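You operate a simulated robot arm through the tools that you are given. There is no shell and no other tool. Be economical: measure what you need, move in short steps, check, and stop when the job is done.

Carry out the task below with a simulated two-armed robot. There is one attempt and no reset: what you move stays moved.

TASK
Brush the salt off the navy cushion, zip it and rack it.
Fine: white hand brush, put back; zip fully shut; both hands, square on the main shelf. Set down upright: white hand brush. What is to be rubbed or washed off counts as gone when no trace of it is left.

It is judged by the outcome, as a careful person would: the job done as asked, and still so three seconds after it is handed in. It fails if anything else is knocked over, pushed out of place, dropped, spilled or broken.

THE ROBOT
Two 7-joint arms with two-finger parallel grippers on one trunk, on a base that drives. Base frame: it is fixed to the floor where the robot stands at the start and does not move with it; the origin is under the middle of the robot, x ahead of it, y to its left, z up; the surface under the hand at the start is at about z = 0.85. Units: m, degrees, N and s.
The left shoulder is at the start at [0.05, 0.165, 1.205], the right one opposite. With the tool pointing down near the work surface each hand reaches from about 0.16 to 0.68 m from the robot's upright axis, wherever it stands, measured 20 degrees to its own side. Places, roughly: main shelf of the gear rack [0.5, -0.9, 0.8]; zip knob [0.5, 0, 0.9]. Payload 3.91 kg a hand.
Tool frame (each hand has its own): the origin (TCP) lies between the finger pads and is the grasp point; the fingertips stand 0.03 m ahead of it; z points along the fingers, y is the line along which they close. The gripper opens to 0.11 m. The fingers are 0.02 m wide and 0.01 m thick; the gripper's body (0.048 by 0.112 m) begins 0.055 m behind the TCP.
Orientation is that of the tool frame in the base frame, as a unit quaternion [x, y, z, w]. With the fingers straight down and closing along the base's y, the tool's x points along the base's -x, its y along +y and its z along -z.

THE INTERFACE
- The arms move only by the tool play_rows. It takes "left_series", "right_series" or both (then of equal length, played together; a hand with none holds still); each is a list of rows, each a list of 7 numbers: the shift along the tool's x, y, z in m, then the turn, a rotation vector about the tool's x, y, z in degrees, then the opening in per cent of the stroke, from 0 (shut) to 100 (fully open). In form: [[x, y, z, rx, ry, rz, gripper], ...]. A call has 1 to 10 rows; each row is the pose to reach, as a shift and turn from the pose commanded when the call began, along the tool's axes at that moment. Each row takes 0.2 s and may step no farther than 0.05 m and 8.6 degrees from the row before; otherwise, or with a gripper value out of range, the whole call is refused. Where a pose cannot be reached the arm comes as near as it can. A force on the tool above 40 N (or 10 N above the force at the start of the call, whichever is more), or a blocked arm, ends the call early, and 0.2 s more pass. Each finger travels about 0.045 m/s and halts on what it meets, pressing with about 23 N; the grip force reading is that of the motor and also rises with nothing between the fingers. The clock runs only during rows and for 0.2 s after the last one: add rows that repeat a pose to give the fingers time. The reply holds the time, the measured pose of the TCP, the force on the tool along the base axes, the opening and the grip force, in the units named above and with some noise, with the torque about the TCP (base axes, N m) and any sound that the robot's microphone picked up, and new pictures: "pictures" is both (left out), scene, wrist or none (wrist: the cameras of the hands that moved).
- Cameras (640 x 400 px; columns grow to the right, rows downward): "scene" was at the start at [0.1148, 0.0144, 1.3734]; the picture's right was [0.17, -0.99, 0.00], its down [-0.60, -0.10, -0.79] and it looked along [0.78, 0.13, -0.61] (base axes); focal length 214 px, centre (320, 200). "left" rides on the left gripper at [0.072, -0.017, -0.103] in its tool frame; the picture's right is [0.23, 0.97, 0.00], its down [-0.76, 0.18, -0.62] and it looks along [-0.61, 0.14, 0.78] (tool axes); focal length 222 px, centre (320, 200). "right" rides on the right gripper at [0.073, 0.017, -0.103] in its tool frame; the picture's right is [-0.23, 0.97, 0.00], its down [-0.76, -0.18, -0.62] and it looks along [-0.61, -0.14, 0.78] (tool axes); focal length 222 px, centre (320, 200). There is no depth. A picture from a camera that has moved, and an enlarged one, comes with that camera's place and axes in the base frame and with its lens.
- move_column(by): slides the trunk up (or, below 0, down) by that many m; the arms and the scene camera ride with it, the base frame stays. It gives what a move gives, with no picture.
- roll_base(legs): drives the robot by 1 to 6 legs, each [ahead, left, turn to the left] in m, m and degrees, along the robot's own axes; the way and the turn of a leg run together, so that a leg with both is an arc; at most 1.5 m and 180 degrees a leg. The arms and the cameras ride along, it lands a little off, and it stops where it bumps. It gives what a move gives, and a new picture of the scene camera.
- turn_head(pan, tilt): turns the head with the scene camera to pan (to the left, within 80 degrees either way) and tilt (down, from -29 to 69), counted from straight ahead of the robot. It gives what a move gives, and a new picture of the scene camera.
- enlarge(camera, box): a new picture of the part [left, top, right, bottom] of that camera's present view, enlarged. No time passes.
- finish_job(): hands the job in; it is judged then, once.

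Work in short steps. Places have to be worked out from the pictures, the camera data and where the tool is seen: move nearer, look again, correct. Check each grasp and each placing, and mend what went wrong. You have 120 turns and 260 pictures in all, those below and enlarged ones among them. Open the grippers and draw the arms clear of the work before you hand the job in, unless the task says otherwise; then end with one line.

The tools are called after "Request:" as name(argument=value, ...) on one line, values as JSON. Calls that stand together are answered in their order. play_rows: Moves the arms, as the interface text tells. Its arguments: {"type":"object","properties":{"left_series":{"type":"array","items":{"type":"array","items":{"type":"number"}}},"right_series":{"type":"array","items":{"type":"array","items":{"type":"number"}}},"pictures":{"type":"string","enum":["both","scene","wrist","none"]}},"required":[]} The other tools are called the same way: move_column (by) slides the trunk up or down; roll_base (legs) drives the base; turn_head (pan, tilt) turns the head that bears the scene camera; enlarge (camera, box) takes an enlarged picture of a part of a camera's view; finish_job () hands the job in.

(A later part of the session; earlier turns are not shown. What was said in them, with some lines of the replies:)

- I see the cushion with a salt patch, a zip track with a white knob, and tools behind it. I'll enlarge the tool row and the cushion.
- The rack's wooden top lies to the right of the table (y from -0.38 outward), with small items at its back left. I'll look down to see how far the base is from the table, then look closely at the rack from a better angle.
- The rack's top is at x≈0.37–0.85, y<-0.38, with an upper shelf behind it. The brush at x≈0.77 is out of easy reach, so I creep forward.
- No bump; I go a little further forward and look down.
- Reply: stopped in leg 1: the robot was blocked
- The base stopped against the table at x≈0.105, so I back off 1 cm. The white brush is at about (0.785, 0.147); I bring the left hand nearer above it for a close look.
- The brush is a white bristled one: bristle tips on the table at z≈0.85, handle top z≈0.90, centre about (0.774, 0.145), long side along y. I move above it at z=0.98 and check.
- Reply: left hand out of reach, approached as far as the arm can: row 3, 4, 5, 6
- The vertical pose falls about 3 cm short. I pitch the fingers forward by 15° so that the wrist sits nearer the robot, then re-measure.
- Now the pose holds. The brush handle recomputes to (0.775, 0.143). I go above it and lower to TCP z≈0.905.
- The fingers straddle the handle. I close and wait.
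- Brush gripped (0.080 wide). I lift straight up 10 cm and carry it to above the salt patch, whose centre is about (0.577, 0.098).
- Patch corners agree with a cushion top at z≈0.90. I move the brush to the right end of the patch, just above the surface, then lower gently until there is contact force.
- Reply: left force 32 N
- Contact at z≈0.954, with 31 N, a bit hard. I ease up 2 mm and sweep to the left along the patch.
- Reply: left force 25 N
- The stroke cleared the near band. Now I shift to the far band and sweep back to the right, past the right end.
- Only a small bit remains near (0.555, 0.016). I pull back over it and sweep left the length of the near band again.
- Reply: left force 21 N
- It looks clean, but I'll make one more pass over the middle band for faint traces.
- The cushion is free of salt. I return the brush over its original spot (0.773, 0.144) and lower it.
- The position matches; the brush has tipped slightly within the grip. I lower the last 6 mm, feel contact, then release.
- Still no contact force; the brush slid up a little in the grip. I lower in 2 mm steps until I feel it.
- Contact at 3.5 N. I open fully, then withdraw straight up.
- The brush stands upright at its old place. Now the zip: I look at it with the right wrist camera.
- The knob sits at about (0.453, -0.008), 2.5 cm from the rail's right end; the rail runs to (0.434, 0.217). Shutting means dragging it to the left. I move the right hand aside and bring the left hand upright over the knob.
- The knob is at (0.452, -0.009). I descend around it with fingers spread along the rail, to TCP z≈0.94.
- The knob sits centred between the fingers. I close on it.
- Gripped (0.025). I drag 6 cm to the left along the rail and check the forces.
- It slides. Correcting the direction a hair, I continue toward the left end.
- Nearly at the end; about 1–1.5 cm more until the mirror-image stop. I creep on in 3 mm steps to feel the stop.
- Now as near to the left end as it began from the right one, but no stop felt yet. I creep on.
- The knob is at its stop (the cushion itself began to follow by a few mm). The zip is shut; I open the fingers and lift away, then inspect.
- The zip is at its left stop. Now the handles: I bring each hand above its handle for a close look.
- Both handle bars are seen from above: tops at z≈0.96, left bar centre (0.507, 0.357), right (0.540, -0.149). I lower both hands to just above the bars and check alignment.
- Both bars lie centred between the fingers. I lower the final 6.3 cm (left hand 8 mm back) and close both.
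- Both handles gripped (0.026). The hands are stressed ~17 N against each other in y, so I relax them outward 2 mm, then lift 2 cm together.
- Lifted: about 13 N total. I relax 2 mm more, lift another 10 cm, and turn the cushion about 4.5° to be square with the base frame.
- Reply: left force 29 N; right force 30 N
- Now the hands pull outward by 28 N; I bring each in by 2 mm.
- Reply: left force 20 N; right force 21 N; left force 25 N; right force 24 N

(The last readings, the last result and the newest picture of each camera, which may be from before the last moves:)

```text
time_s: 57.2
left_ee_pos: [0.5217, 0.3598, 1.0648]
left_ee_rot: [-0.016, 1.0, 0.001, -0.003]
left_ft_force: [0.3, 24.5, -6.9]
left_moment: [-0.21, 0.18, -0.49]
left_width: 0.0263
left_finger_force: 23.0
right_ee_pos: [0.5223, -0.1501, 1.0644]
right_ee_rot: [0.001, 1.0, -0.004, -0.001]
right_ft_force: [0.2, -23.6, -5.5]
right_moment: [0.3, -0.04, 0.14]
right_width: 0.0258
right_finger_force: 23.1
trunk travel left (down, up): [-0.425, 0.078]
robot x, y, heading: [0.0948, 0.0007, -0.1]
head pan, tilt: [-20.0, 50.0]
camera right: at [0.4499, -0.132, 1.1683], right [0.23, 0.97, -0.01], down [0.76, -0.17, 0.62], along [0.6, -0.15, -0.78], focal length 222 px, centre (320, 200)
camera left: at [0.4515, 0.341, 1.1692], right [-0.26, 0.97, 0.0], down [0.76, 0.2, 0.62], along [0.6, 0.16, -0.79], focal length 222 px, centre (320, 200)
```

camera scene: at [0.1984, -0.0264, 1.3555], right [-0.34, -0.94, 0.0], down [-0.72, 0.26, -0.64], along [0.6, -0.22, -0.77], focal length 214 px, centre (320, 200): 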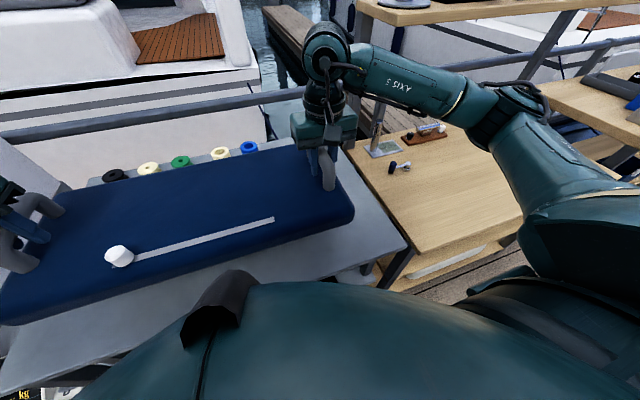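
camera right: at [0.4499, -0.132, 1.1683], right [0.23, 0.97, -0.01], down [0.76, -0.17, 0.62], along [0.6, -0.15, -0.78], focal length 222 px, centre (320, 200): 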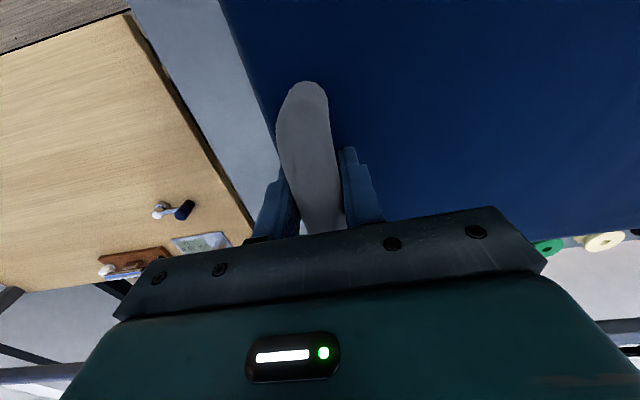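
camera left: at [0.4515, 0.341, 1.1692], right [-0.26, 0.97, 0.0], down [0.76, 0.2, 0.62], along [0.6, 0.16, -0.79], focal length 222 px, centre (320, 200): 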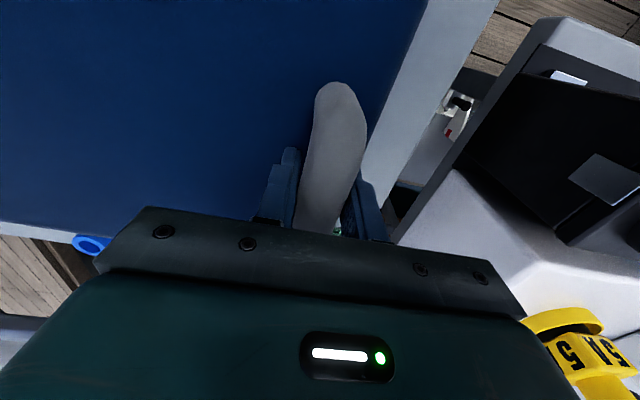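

The balance is 1.9 mm outward from here. I relax that, then back the base off by 12 cm.

Request:
play_rows(left_series=[[0, 0.0019, 0, 0, 0, 0, 0], [0, 0.0019, 0, 0, 0, 0, 0]], right_series=[[0, -0.0019, 0, 0, 0, 0, 0], [0, -0.0019, 0, 0, 0, 0, 0]], pictures="none")

Request:
roll_base(legs=[[-0.12, 0, 0]])

```text
time_s: 57.8
left_ee_pos: [0.522, 0.359, 1.0654]
left_ee_rot: [-0.011, 1.0, -0.002, -0.002]
left_ft_force: [-0.6, 26.4, -7.3]
left_moment: [-0.26, 0.09, -0.41]
left_width: 0.026
left_finger_force: 22.7
right_ee_pos: [0.5208, -0.1492, 1.0652]
right_ee_rot: [-0.001, 1.0, -0.002, -0.002]
right_ft_force: [1.0, -26.1, -6.3]
right_moment: [0.37, 0.11, -0.3]
right_width: 0.0256
right_finger_force: 22.5
trunk travel left (down, up): [-0.425, 0.078]
robot x, y, heading: [0.0994, -0.0021, -0.2]
head pan, tilt: [-20.0, 50.0]
```

```text
time_s: 59.0
left_ee_pos: [0.4032, 0.3581, 1.0653]
left_ee_rot: [-0.011, 1.0, -0.001, -0.002]
left_ft_force: [-1.8, 28.8, -6.5]
left_moment: [-0.26, 0.1, -0.5]
left_width: 0.0259
left_finger_force: 23.0
right_ee_pos: [0.4014, -0.1506, 1.0659]
right_ee_rot: [-0.001, 1.0, -0.003, -0.001]
right_ft_force: [0.9, -28.2, -5.8]
right_moment: [0.27, 0.12, -0.17]
right_width: 0.0255
right_finger_force: 23.1
trunk travel left (down, up): [-0.425, 0.078]
robot x, y, heading: [-0.0249, 0.0007, 0.1]
head pan, tilt: [-20.0, 50.0]
camera scene: at [0.0789, -0.0264, 1.3556], right [-0.34, -0.94, 0.0], down [-0.72, 0.26, -0.64], along [0.6, -0.22, -0.77], focal length 214 px, centre (320, 200)
```

scene: 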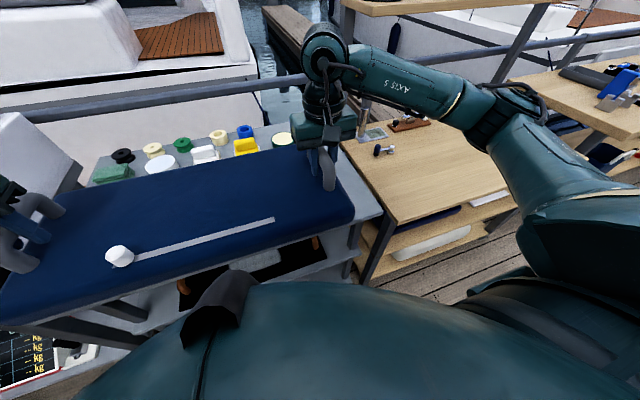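

The stress hasn't eased, so I relax each outward another 2 mm.

Request:
play_rows(left_series=[[0, 0.001, 0, 0, 0, 0, 0], [0, 0.002, 0, 0, 0, 0, 0], [0, 0.002, 0, 0, 0, 0, 0], [0, 0.002, 0, 0, 0, 0, 0]], right_series=[[0, -0.001, 0, 0, 0, 0, 0], [0, -0.002, 0, 0, 0, 0, 0], [0, -0.002, 0, 0, 0, 0, 0], [0, -0.002, 0, 0, 0, 0, 0]], pictures="none")

```text
time_s: 60.0
left_ee_pos: [0.4044, 0.3593, 1.0639]
left_ee_rot: [-0.009, 1.0, -0.004, -0.003]
left_ft_force: [-2.7, -24.9, -6.4]
left_moment: [0.34, 0.23, -0.65]
left_width: 0.026
left_finger_force: 23.5
right_ee_pos: [0.4021, -0.1498, 1.066]
right_ee_rot: [-0.004, 1.0, -0.001, 0.0]
right_ft_force: [1.7, 25.0, -6.2]
right_moment: [-0.34, 0.0, -0.39]
right_width: 0.026
right_finger_force: 23.0
trunk travel left (down, up): [-0.425, 0.078]
robot x, y, heading: [-0.0246, 0.0009, 0.1]
head pan, tilt: [-20.0, 50.0]
```

Request:
play_rows(left_series=[[0, -0.001, 0, 0, 0, 0, 0], [0, -0.001, 0, 0, 0, 0, 0], [0, -0.001, 0, 0, 0, 0, 0], [0, -0.001, 0, 0, 0, 0, 0]], right_series=[[0, 0.001, 0, 0, 0, 0, 0], [0, 0.001, 0, 0, 0, 0, 0], [0, 0.001, 0, 0, 0, 0, 0], [0, 0.001, 0, 0, 0, 0, 0]], pictures="none")

```text
time_s: 61.0
left_ee_pos: [0.4043, 0.3595, 1.0641]
left_ee_rot: [-0.011, 1.0, -0.003, -0.003]
left_ft_force: [-1.7, -25.0, -6.1]
left_moment: [0.22, -0.05, -0.43]
left_width: 0.026
left_finger_force: 22.4
right_ee_pos: [0.4028, -0.1502, 1.0657]
right_ee_rot: [-0.001, 1.0, 0.0, -0.001]
right_ft_force: [1.2, 24.7, -6.7]
right_moment: [-0.23, 0.27, -0.2]
right_width: 0.0259
right_finger_force: 23.1
trunk travel left (down, up): [-0.425, 0.078]
robot x, y, heading: [-0.0242, 0.0001, -0.0]
head pan, tilt: [-20.0, 50.0]
```

The stress is only grip hysteresis and stable; I accept it. Now I strafe right about 1 m with the cushion held at z≈0.97.

Request:
roll_base(legs=[[0, -0.5, 0]])

Request:
roll_base(legs=[[0, -0.495, 0]])

```text
time_s: 65.9
left_ee_pos: [0.4035, -0.1395, 1.0642]
left_ee_rot: [-0.011, 1.0, -0.003, -0.004]
left_ft_force: [-1.3, -24.6, -6.1]
left_moment: [0.22, 0.03, -0.45]
left_width: 0.026
left_finger_force: 23.2
right_ee_pos: [0.4021, -0.6504, 1.0647]
right_ee_rot: [-0.003, 1.0, -0.001, 0.0]
right_ft_force: [1.7, 24.4, -5.0]
right_moment: [-0.22, 0.17, -0.25]
right_width: 0.0256
right_finger_force: 23.2
trunk travel left (down, up): [-0.425, 0.078]
robot x, y, heading: [-0.0197, -0.5018, 0.0]
head pan, tilt: [-20.0, 50.0]
camera scene: at [0.0797, -0.5259, 1.3555], right [-0.34, -0.94, 0.0], down [-0.72, 0.26, -0.64], along [0.6, -0.22, -0.77], focal length 214 px, centre (320, 200)
```

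scene: 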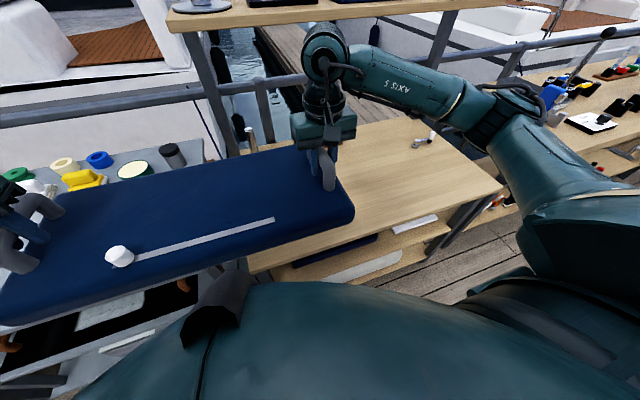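

```text
time_s: 70.8
left_ee_pos: [0.4022, -0.6301, 1.0632]
left_ee_rot: [-0.011, 1.0, -0.003, -0.003]
left_ft_force: [-1.0, -3.8, -6.4]
left_moment: [0.01, 0.02, -0.47]
left_width: 0.0258
left_finger_force: 22.8
right_ee_pos: [0.4022, -1.1394, 1.0647]
right_ee_rot: [-0.003, 1.0, -0.001, -0.001]
right_ft_force: [1.2, 3.5, -5.3]
right_moment: [-0.01, 0.18, -0.24]
right_width: 0.0257
right_finger_force: 22.7
trunk travel left (down, up): [-0.425, 0.078]
robot x, y, heading: [-0.0211, -0.9933, -0.0]
head pan, tilt: [-20.0, 50.0]
camera scene: at [0.0801, -1.017, 1.3555], right [-0.34, -0.94, 0.0], down [-0.72, 0.26, -0.64], along [0.6, -0.22, -0.77], focal length 214 px, centre (320, 200)
```

scene: 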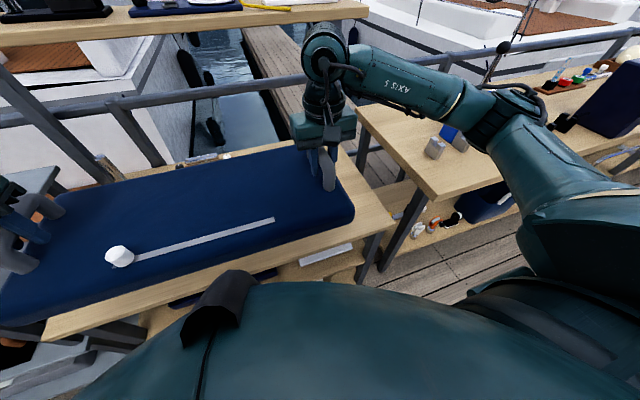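

The cushion is now in front of/over the rack. I turn the head straight to see shelf edges and items.

Request:
turn_head(pan=0, tilt=50)

```text
time_s: 71.6
left_ee_pos: [0.4014, -0.6306, 1.0636]
left_ee_rot: [-0.01, 1.0, -0.002, -0.005]
left_ft_force: [-2.0, -0.3, -6.0]
left_moment: [-0.01, 0.13, -0.61]
left_width: 0.0257
left_finger_force: 23.0
right_ee_pos: [0.4039, -1.14, 1.0651]
right_ee_rot: [-0.004, 1.0, 0.0, -0.001]
right_ft_force: [1.4, 0.4, -6.1]
right_moment: [-0.13, 0.09, -0.14]
right_width: 0.0256
right_finger_force: 22.9
trunk travel left (down, up): [-0.425, 0.078]
robot x, y, heading: [-0.0224, -0.9923, 0.4]
head pan, tilt: [0.0, 50.0]
camera scene: at [0.0847, -0.9906, 1.3555], right [0.0, -1.0, 0.0], down [-0.77, 0.0, -0.64], along [0.64, 0.0, -0.77], focal length 214 px, centre (320, 200)
```

scene: 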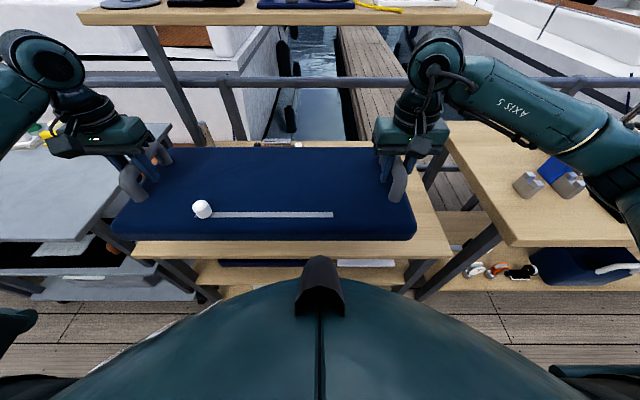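

The cushion is square with the shelf; the shelf front edge is at x≈0.345, y≈-0.47…-1.36. I roll forward 8.5 cm so the hands come to x≈0.488.

Request:
roll_base(legs=[[0.085, 0, 0]])

Request:
enlarge(camera="left", box=[0, 0, 640, 400])

Request:
enlarge(camera="right", box=[0, 0, 640, 400])

```text
time_s: 72.7
left_ee_pos: [0.4865, -0.63, 1.0645]
left_ee_rot: [-0.011, 1.0, -0.003, -0.004]
left_ft_force: [-2.0, 0.7, -6.7]
left_moment: [0.04, 0.12, -0.46]
left_width: 0.0257
left_finger_force: 22.8
right_ee_pos: [0.4871, -1.1388, 1.0645]
right_ee_rot: [-0.003, 1.0, 0.0, -0.002]
right_ft_force: [1.4, 0.3, -6.4]
right_moment: [0.03, 0.13, -0.27]
right_width: 0.0257
right_finger_force: 22.9
trunk travel left (down, up): [-0.425, 0.078]
robot x, y, heading: [0.0619, -0.9894, 0.1]
head pan, tilt: [0.0, 50.0]
camera scene: at [0.1698, -0.9902, 1.3554], right [0.0, -1.0, 0.0], down [-0.77, 0.0, -0.64], along [0.64, 0.0, -0.77], focal length 214 px, centre (320, 200)
```

scene: 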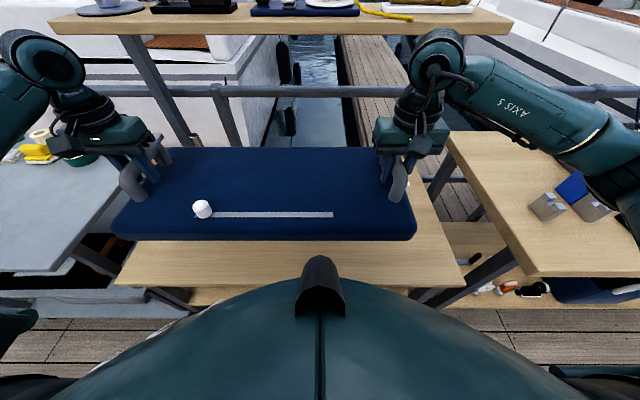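

```text
1.00 times, centred on (320, 200) of left (not enlarged: the box is as wide or as high as the picture)
camera zoom: at [0.4168, -0.647, 1.1687], right [-0.25, 0.97, 0.0], down [0.76, 0.2, 0.62], along [0.6, 0.15, -0.79], focal length 222 px, centre (320, 200)
```

zoom: 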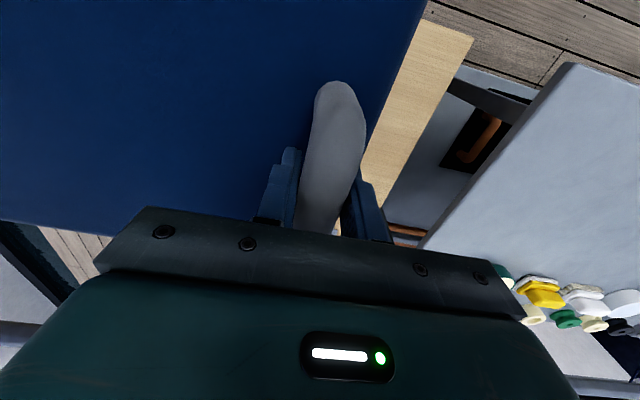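

```text
1.00 times, centred on (320, 200) of right (not enlarged: the box is as wide or as high as the picture)
camera zoom: at [0.4161, -1.1227, 1.1682], right [0.22, 0.98, 0.0], down [0.76, -0.17, 0.62], along [0.61, -0.14, -0.78], focal length 222 px, centre (320, 200)
```

zoom: 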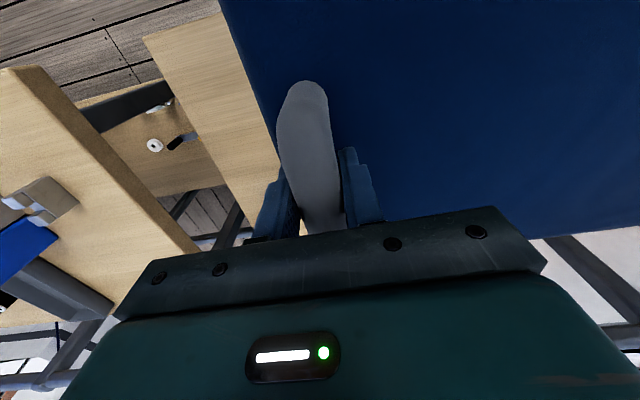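

I need the shelf height more exactly; I zoom on the shelf's front corners.

Request:
enlarge(camera="scene", box=[90, 220, 220, 310])

Request:
enlarge(camera="left", box=[370, 0, 530, 100])

Request:
turn_head(pan=35, tilt=40)

```text
4.44 times, centred on (155, 265) of scene
camera zoom: at [0.1698, -0.9902, 1.3554], right [0.0, -1.0, 0.0], down [-0.77, 0.0, -0.64], along [0.64, 0.0, -0.77], focal length 953 px, centre (1053, -89)
```

zoom: 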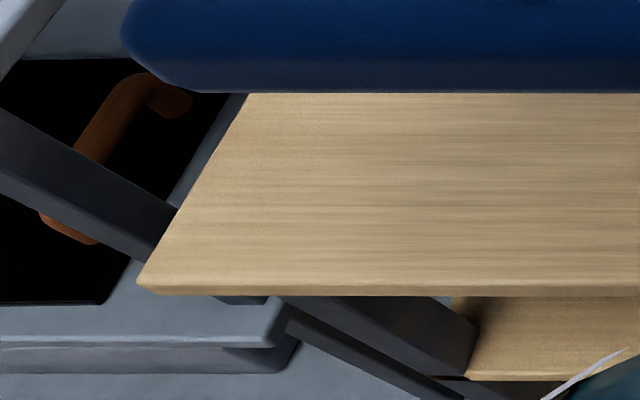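

```text
4.00 times, centred on (450, 50) of left
camera zoom: at [0.4168, -0.647, 1.1687], right [-0.25, 0.97, 0.0], down [0.76, 0.2, 0.62], along [0.6, 0.15, -0.79], focal length 888 px, centre (-200, 800)
```

zoom: 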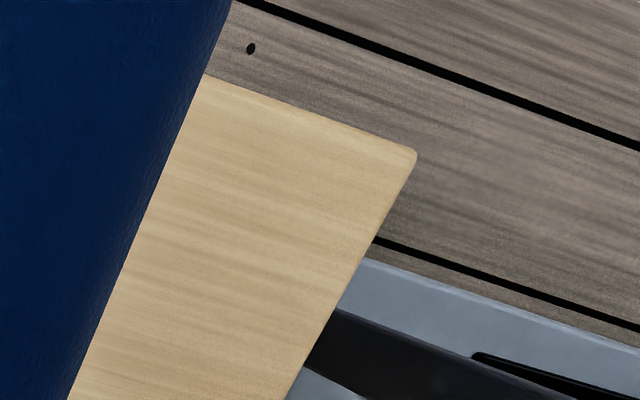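

```text
time_s: 73.7
left_ee_pos: [0.4868, -0.6299, 1.0639]
left_ee_rot: [-0.011, 1.0, -0.003, -0.004]
left_ft_force: [-1.6, 0.4, -5.8]
left_moment: [-0.01, 0.13, -0.56]
left_width: 0.0257
left_finger_force: 22.6
right_ee_pos: [0.4879, -1.1387, 1.0656]
right_ee_rot: [-0.003, 1.0, -0.001, -0.001]
right_ft_force: [1.7, -1.3, -6.6]
right_moment: [-0.12, 0.08, -0.15]
right_width: 0.0257
right_finger_force: 22.7
trunk travel left (down, up): [-0.425, 0.078]
robot x, y, heading: [0.0632, -0.9923, 0.1]
head pan, tilt: [35.0, 40.0]
camera scene: at [0.1614, -0.9415, 1.3696], right [0.58, -0.82, 0.0], down [-0.53, -0.37, -0.77], along [0.63, 0.44, -0.64], focal length 214 px, centre (320, 200)
```

scene: 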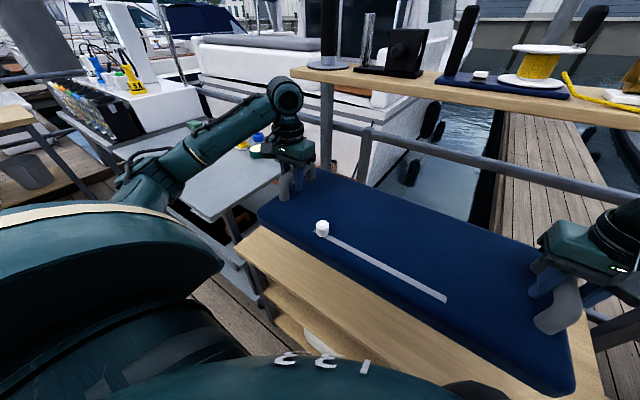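

Triangulating the corner in two cameras gives the shelf top at z≈0.742, front x≈0.373, left edge y≈-0.414; the loose items are at x≥0.70. I shift 3 cm forward and 2 cm right, to centre the cushion at about (0.517, -0.905).

Request:
roll_base(legs=[[0.03, -0.02, 0]])

Request:
turn_head(pan=0, tilt=50)

Request:
move_column(by=-0.1)

```text
time_s: 74.5
left_ee_pos: [0.5166, -0.6496, 1.0637]
left_ee_rot: [-0.01, 1.0, -0.003, -0.004]
left_ft_force: [-1.7, 0.4, -6.8]
left_moment: [0.02, 0.15, -0.48]
left_width: 0.0258
left_finger_force: 22.7
right_ee_pos: [0.5161, -1.1594, 1.0659]
right_ee_rot: [-0.003, 1.0, 0.001, -0.002]
right_ft_force: [2.2, -2.0, -6.3]
right_moment: [0.12, 0.08, -0.23]
right_width: 0.0257
right_finger_force: 23.0
trunk travel left (down, up): [-0.425, 0.078]
robot x, y, heading: [0.0928, -1.0093, -0.0]
head pan, tilt: [35.0, 40.0]
camera scene: at [0.1921, -0.9617, 1.3696], right [0.58, -0.82, 0.0], down [-0.53, -0.37, -0.77], along [0.63, 0.44, -0.64], focal length 214 px, centre (320, 200)
```

scene: 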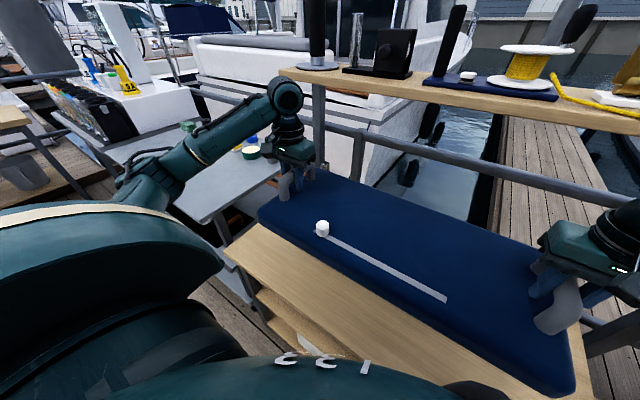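

```text
time_s: 75.5
left_ee_pos: [0.515, -0.6495, 1.0641]
left_ee_rot: [-0.012, 1.0, -0.003, -0.004]
left_ft_force: [-1.1, 1.5, -5.2]
left_moment: [-0.05, 0.09, -0.56]
left_width: 0.0257
left_finger_force: 23.1
right_ee_pos: [0.5161, -1.1599, 1.065]
right_ee_rot: [-0.004, 1.0, -0.001, -0.001]
right_ft_force: [1.6, -0.1, -6.9]
right_moment: [-0.09, 0.09, -0.18]
right_width: 0.0256
right_finger_force: 23.4
trunk travel left (down, up): [-0.425, 0.078]
robot x, y, heading: [0.0917, -1.0101, 0.2]
head pan, tilt: [0.0, 50.0]
camera scene: at [0.1985, -1.0097, 1.3555], right [0.0, -1.0, 0.0], down [-0.77, 0.0, -0.64], along [0.64, 0.0, -0.77], focal length 214 px, centre (320, 200)
```

scene: 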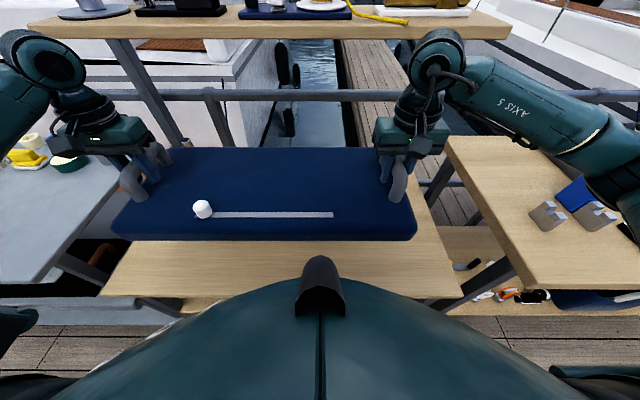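

```text
time_s: 76.9
left_ee_pos: [0.5157, -0.6492, 0.9651]
left_ee_rot: [-0.011, 1.0, -0.002, -0.004]
left_ft_force: [-1.2, 0.8, -6.0]
left_moment: [0.02, 0.09, -0.44]
left_width: 0.0258
left_finger_force: 22.8
right_ee_pos: [0.5163, -1.1588, 0.9662]
right_ee_rot: [-0.003, 1.0, -0.001, -0.001]
right_ft_force: [2.0, -1.5, -6.1]
right_moment: [0.01, 0.1, -0.24]
right_width: 0.0257
right_finger_force: 23.0
trunk travel left (down, up): [-0.325, 0.178]
robot x, y, heading: [0.0914, -1.0116, 0.1]
head pan, tilt: [0.0, 50.0]
```

Lowering by the trunk works smoothly; another 7 cm, then a look.

Request:
move_column(by=-0.07)

Request:
turn_head(pan=0, tilt=42)

```text
time_s: 78.0
left_ee_pos: [0.516, -0.6486, 0.8948]
left_ee_rot: [-0.012, 1.0, -0.003, -0.002]
left_ft_force: [-0.8, 1.3, -7.9]
left_moment: [-0.01, 0.06, -0.47]
left_width: 0.0259
left_finger_force: 23.1
right_ee_pos: [0.5168, -1.1598, 0.8958]
right_ee_rot: [-0.003, 1.0, -0.001, -0.001]
right_ft_force: [1.6, -1.1, -6.5]
right_moment: [-0.01, 0.16, -0.2]
right_width: 0.0257
right_finger_force: 22.8
trunk travel left (down, up): [-0.255, 0.248]
robot x, y, heading: [0.0922, -1.0068, 0.4]
head pan, tilt: [0.0, 50.0]
```

```text
time_s: 78.7
left_ee_pos: [0.5158, -0.6495, 0.895]
left_ee_rot: [-0.011, 1.0, -0.002, -0.004]
left_ft_force: [-0.9, 0.4, -5.9]
left_moment: [-0.02, 0.04, -0.48]
left_width: 0.026
left_finger_force: 22.8
right_ee_pos: [0.5171, -1.1592, 0.895]
right_ee_rot: [-0.003, 1.0, -0.001, -0.002]
right_ft_force: [1.5, -0.5, -6.7]
right_moment: [0.02, 0.21, -0.21]
right_width: 0.0254
right_finger_force: 23.1
trunk travel left (down, up): [-0.255, 0.248]
robot x, y, heading: [0.0883, -1.0127, 0.2]
head pan, tilt: [0.0, 42.0]
camera scene: at [0.2049, -1.0098, 1.1967], right [0.0, -1.0, 0.0], down [-0.67, 0.0, -0.74], along [0.74, 0.0, -0.67], focal length 214 px, centre (320, 200)
```

scene: 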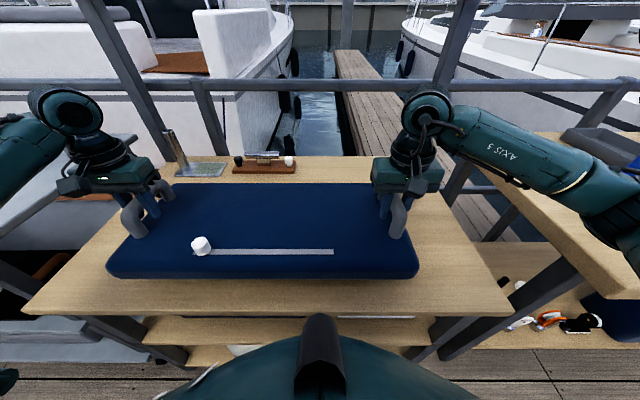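

Cushion square over the shelf, clear of the items behind it. I lower 4.5 cm more by trunk, then the rest by arms while watching force.

Request:
move_column(by=-0.045)

Request:
play_rows(left_series=[[0, 0, 0.003, 0, 0, 0, 0], [0, 0, 0.006, 0, 0, 0, 0], [0, 0, 0.009, 0, 0, 0, 0], [0, 0, 0.011, 0, 0, 0, 0]], right_series=[[0, 0, 0.003, 0, 0, 0, 0], [0, 0, 0.006, 0, 0, 0, 0], [0, 0, 0.009, 0, 0, 0, 0], [0, 0, 0.011, 0, 0, 0, 0]], pictures="none")

```text
time_s: 79.5
left_ee_pos: [0.5144, -0.6501, 0.8495]
left_ee_rot: [-0.012, 1.0, -0.002, -0.003]
left_ft_force: [-1.1, 0.6, -6.0]
left_moment: [-0.02, 0.04, -0.47]
left_width: 0.0257
left_finger_force: 22.7
right_ee_pos: [0.517, -1.1593, 0.851]
right_ee_rot: [-0.003, 1.0, -0.001, -0.001]
right_ft_force: [0.6, -0.7, -7.5]
right_moment: [-0.05, 0.18, -0.21]
right_width: 0.0259
right_finger_force: 22.3
trunk travel left (down, up): [-0.21, 0.293]
robot x, y, heading: [0.0935, -1.0107, 0.3]
head pan, tilt: [0.0, 42.0]
```

```text
time_s: 80.5
left_ee_pos: [0.5142, -0.6488, 0.8442]
left_ee_rot: [-0.012, 1.0, -0.002, 0.003]
left_ft_force: [2.8, 1.5, 28.9]
left_moment: [0.01, 0.03, -0.48]
left_width: 0.0264
left_finger_force: 23.4
right_ee_pos: [0.5146, -1.1585, 0.8449]
right_ee_rot: [-0.003, 1.0, 0.002, 0.005]
right_ft_force: [1.7, 3.2, 30.0]
right_moment: [0.0, -0.11, -0.26]
right_width: 0.0255
right_finger_force: 23.7
trunk travel left (down, up): [-0.21, 0.293]
robot x, y, heading: [0.0878, -1.0085, 0.2]
head pan, tilt: [0.0, 42.0]
```

It rests on the shelf (contact at z≈0.845). I relieve the push, then open both grippers.

Request:
play_rows(left_series=[[0, 0, -0.004, 0, 0, 0, 0], [0, 0, -0.005, 0, 0, 0, 0], [0, 0, -0.005, 0, 0, 0, 60], [0, 0, -0.005, 0, 0, 0, 100], [0, 0, -0.005, 0, 0, 0, 100], [0, 0, -0.005, 0, 0, 0, 100], [0, 0, -0.005, 0, 0, 0, 100], [0, 0, -0.005, 0, 0, 0, 100]], right_series=[[0, 0, -0.004, 0, 0, 0, 0], [0, 0, -0.005, 0, 0, 0, 0], [0, 0, -0.005, 0, 0, 0, 60], [0, 0, -0.005, 0, 0, 0, 100], [0, 0, -0.005, 0, 0, 0, 100], [0, 0, -0.005, 0, 0, 0, 100], [0, 0, -0.005, 0, 0, 0, 100], [0, 0, -0.005, 0, 0, 0, 100]], pictures="wrist")

```text
time_s: 82.3
left_ee_pos: [0.5154, -0.649, 0.8436]
left_ee_rot: [-0.012, 1.0, -0.002, -0.004]
left_ft_force: [-0.1, 0.7, -0.1]
left_moment: [-0.02, 0.0, -0.01]
left_width: 0.1101
left_finger_force: 0.0
right_ee_pos: [0.5171, -1.1593, 0.8439]
right_ee_rot: [-0.004, 1.0, 0.0, -0.001]
right_ft_force: [0.4, -0.2, 0.2]
right_moment: [0.02, -0.02, -0.01]
right_width: 0.1099
right_finger_force: 0.1
trunk travel left (down, up): [-0.21, 0.293]
robot x, y, heading: [0.0919, -1.0094, 0.3]
head pan, tilt: [0.0, 42.0]
camera right: at [0.4442, -1.1423, 0.9477], right [0.22, 0.98, 0.0], down [0.76, -0.17, 0.62], along [0.61, -0.14, -0.78], focal length 222 px, centre (320, 200)
camera left: at [0.4449, -0.6666, 0.9485], right [-0.25, 0.97, 0.0], down [0.76, 0.2, 0.62], along [0.6, 0.15, -0.79], focal length 222 px, centre (320, 200)
```

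right: 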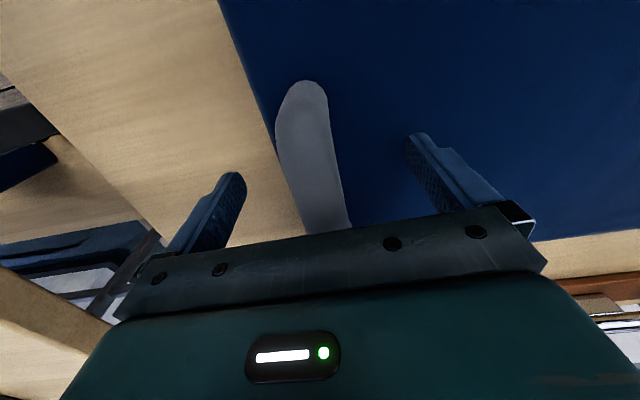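
left: 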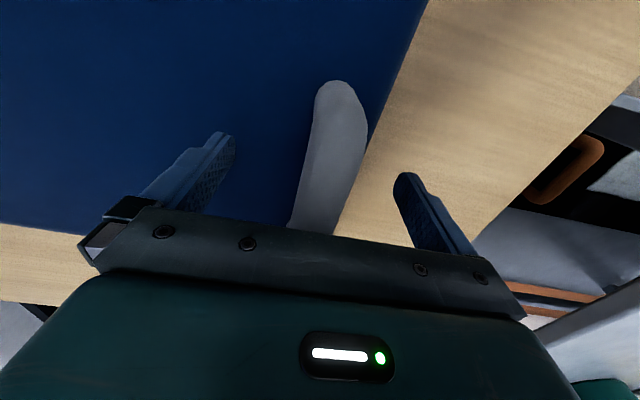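

Both released cleanly. I raise both hands straight up and look.

Request:
play_rows(left_series=[[0, 0, -0.04, 0, 0, 0, 100], [0, 0, -0.08, 0, 0, 0, 100], [0, 0, -0.12, 0, 0, 0, 100], [0, 0, -0.16, 0, 0, 0, 100], [0, 0, -0.2, 0, 0, 0, 100], [0.04, 0, -0.22, 0, 0, 0, 100], [0.08, 0, -0.22, 0, 0, 0, 100]], right_series=[[0, 0, -0.04, 0, 0, 0, 100], [0, 0, -0.08, 0, 0, 0, 100], [0, 0, -0.12, 0, 0, 0, 100], [0, 0, -0.16, 0, 0, 0, 100], [0, 0, -0.2, 0, 0, 0, 100], [0.04, 0, -0.22, 0, 0, 0, 100], [0.08, 0, -0.22, 0, 0, 0, 100]], pictures="both")

Request:
move_column(by=0.2)

Request:
roll_base(legs=[[-0.15, 0, 0]])

```text
time_s: 83.9
left_ee_pos: [0.4355, -0.6493, 1.0649]
left_ee_rot: [-0.011, 1.0, -0.004, -0.004]
left_ft_force: [-0.6, 0.2, -0.3]
left_moment: [0.0, 0.02, 0.02]
left_width: 0.11
left_finger_force: 0.1
right_ee_pos: [0.4346, -1.1594, 1.0644]
right_ee_rot: [-0.004, 1.0, -0.001, 0.0]
right_ft_force: [-0.2, 0.5, 0.1]
right_moment: [0.0, -0.01, 0.0]
right_width: 0.1101
right_finger_force: 0.0
trunk travel left (down, up): [-0.21, 0.293]
robot x, y, heading: [0.0904, -1.0131, 0.4]
head pan, tilt: [0.0, 42.0]
camera scene: at [0.2036, -1.01, 1.1519], right [0.0, -1.0, 0.0], down [-0.67, 0.0, -0.74], along [0.74, 0.0, -0.67], focal length 214 px, centre (320, 200)
camera right: at [0.3637, -1.1428, 1.1681], right [0.22, 0.98, 0.0], down [0.76, -0.17, 0.62], along [0.61, -0.14, -0.78], focal length 222 px, centre (320, 200)
camera left: at [0.3657, -0.6669, 1.1692], right [-0.25, 0.97, 0.0], down [0.76, 0.2, 0.62], along [0.6, 0.15, -0.79], focal length 222 px, centre (320, 200)
```

scene: 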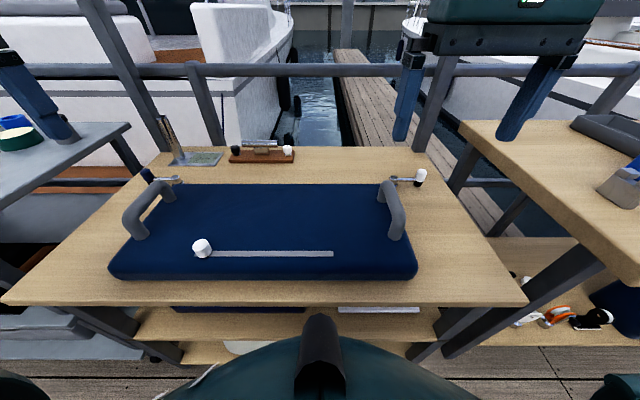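
right: 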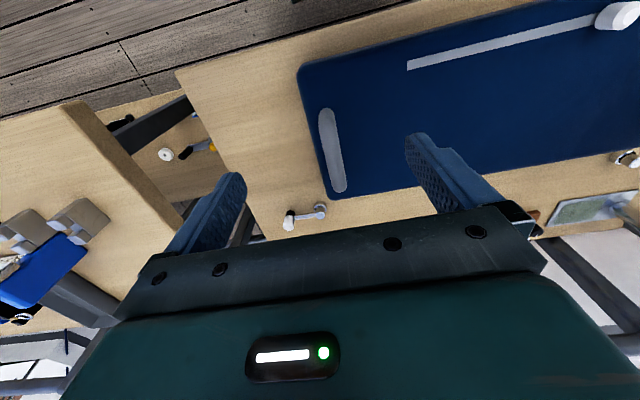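
left: 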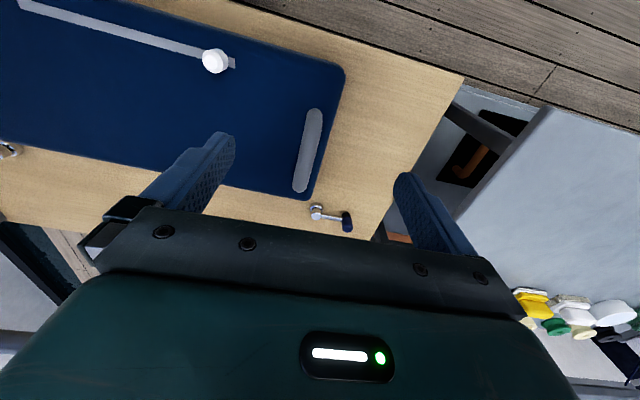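

```text
time_s: 86.1
left_ee_pos: [0.4368, -0.65, 1.2649]
left_ee_rot: [-0.011, 1.0, -0.002, -0.004]
left_ft_force: [-0.8, 0.2, 0.5]
left_moment: [-0.04, -0.04, 0.0]
left_width: 0.11
left_finger_force: 0.0
right_ee_pos: [0.4357, -1.1598, 1.265]
right_ee_rot: [-0.003, 1.0, 0.0, -0.001]
right_ft_force: [0.1, 0.6, 0.1]
right_moment: [0.02, -0.01, 0.0]
right_width: 0.1101
right_finger_force: 0.1
trunk travel left (down, up): [-0.41, 0.093]
robot x, y, heading: [0.0855, -1.0121, 0.1]
head pan, tilt: [0.0, 42.0]
```

```text
time_s: 87.5
left_ee_pos: [0.2871, -0.65, 1.2644]
left_ee_rot: [-0.012, 1.0, -0.002, -0.004]
left_ft_force: [-0.8, -0.5, -0.4]
left_moment: [0.02, -0.03, 0.0]
left_width: 0.1101
left_finger_force: 0.1
right_ee_pos: [0.2851, -1.1609, 1.2649]
right_ee_rot: [-0.003, 1.0, 0.0, -0.001]
right_ft_force: [-0.9, 0.6, 0.5]
right_moment: [-0.01, 0.0, 0.02]
right_width: 0.11
right_finger_force: 0.0
trunk travel left (down, up): [-0.41, 0.093]
robot x, y, heading: [-0.0549, -1.0129, -0.0]
head pan, tilt: [0.0, 42.0]
camera scene: at [0.0538, -1.0104, 1.352], right [0.0, -1.0, 0.0], down [-0.67, 0.0, -0.74], along [0.74, 0.0, -0.67], focal length 214 px, centre (320, 200)
```

scene: 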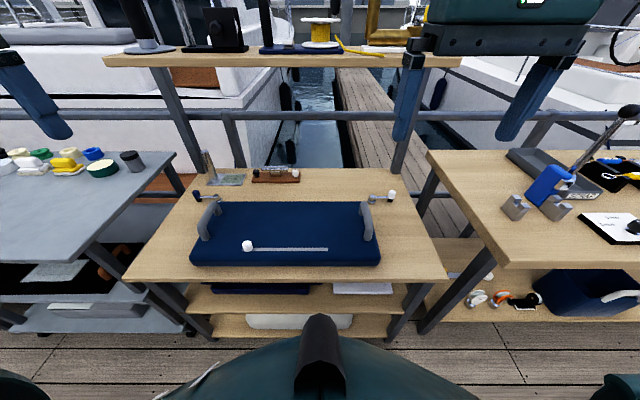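

The cushion sits on the shelf, square. I zoom to verify it, the rack items and the brush.

Request:
enlarge(camera="scene", box=[120, 150, 450, 290])

Request:
enlarge(camera="scene", box=[0, 120, 180, 230])

```text
1.94 times, centred on (285, 220) of scene
camera zoom: at [0.0538, -1.0104, 1.352], right [0.0, -1.0, 0.0], down [-0.67, 0.0, -0.74], along [0.74, 0.0, -0.67], focal length 416 px, centre (388, 161)
```

zoom: 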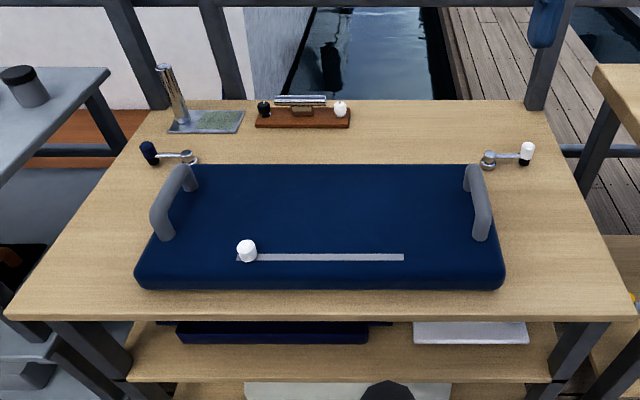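

```text
3.56 times, centred on (90, 175) of scene
camera zoom: at [0.0538, -1.0104, 1.352], right [0.0, -1.0, 0.0], down [-0.67, 0.0, -0.74], along [0.74, 0.0, -0.67], focal length 763 px, centre (1138, 289)
```

zoom: 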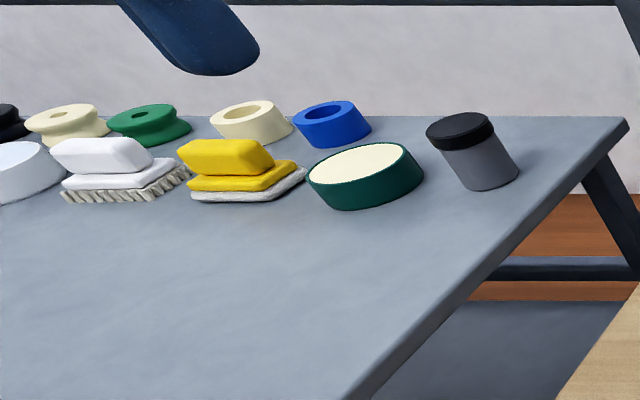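

The cushion is clean, zipped and square on the shelf, the brush stands in its place, and nothing else has moved. Both grippers are open and clear, so I hand in.

Request:
finish_job()

```text
The job is handed in.
```

The salt is brushed off the navy cushion, its zip is fully shut, and it sits square on the main shelf, carried there with both hands. The white hand brush stands upright back in its place.
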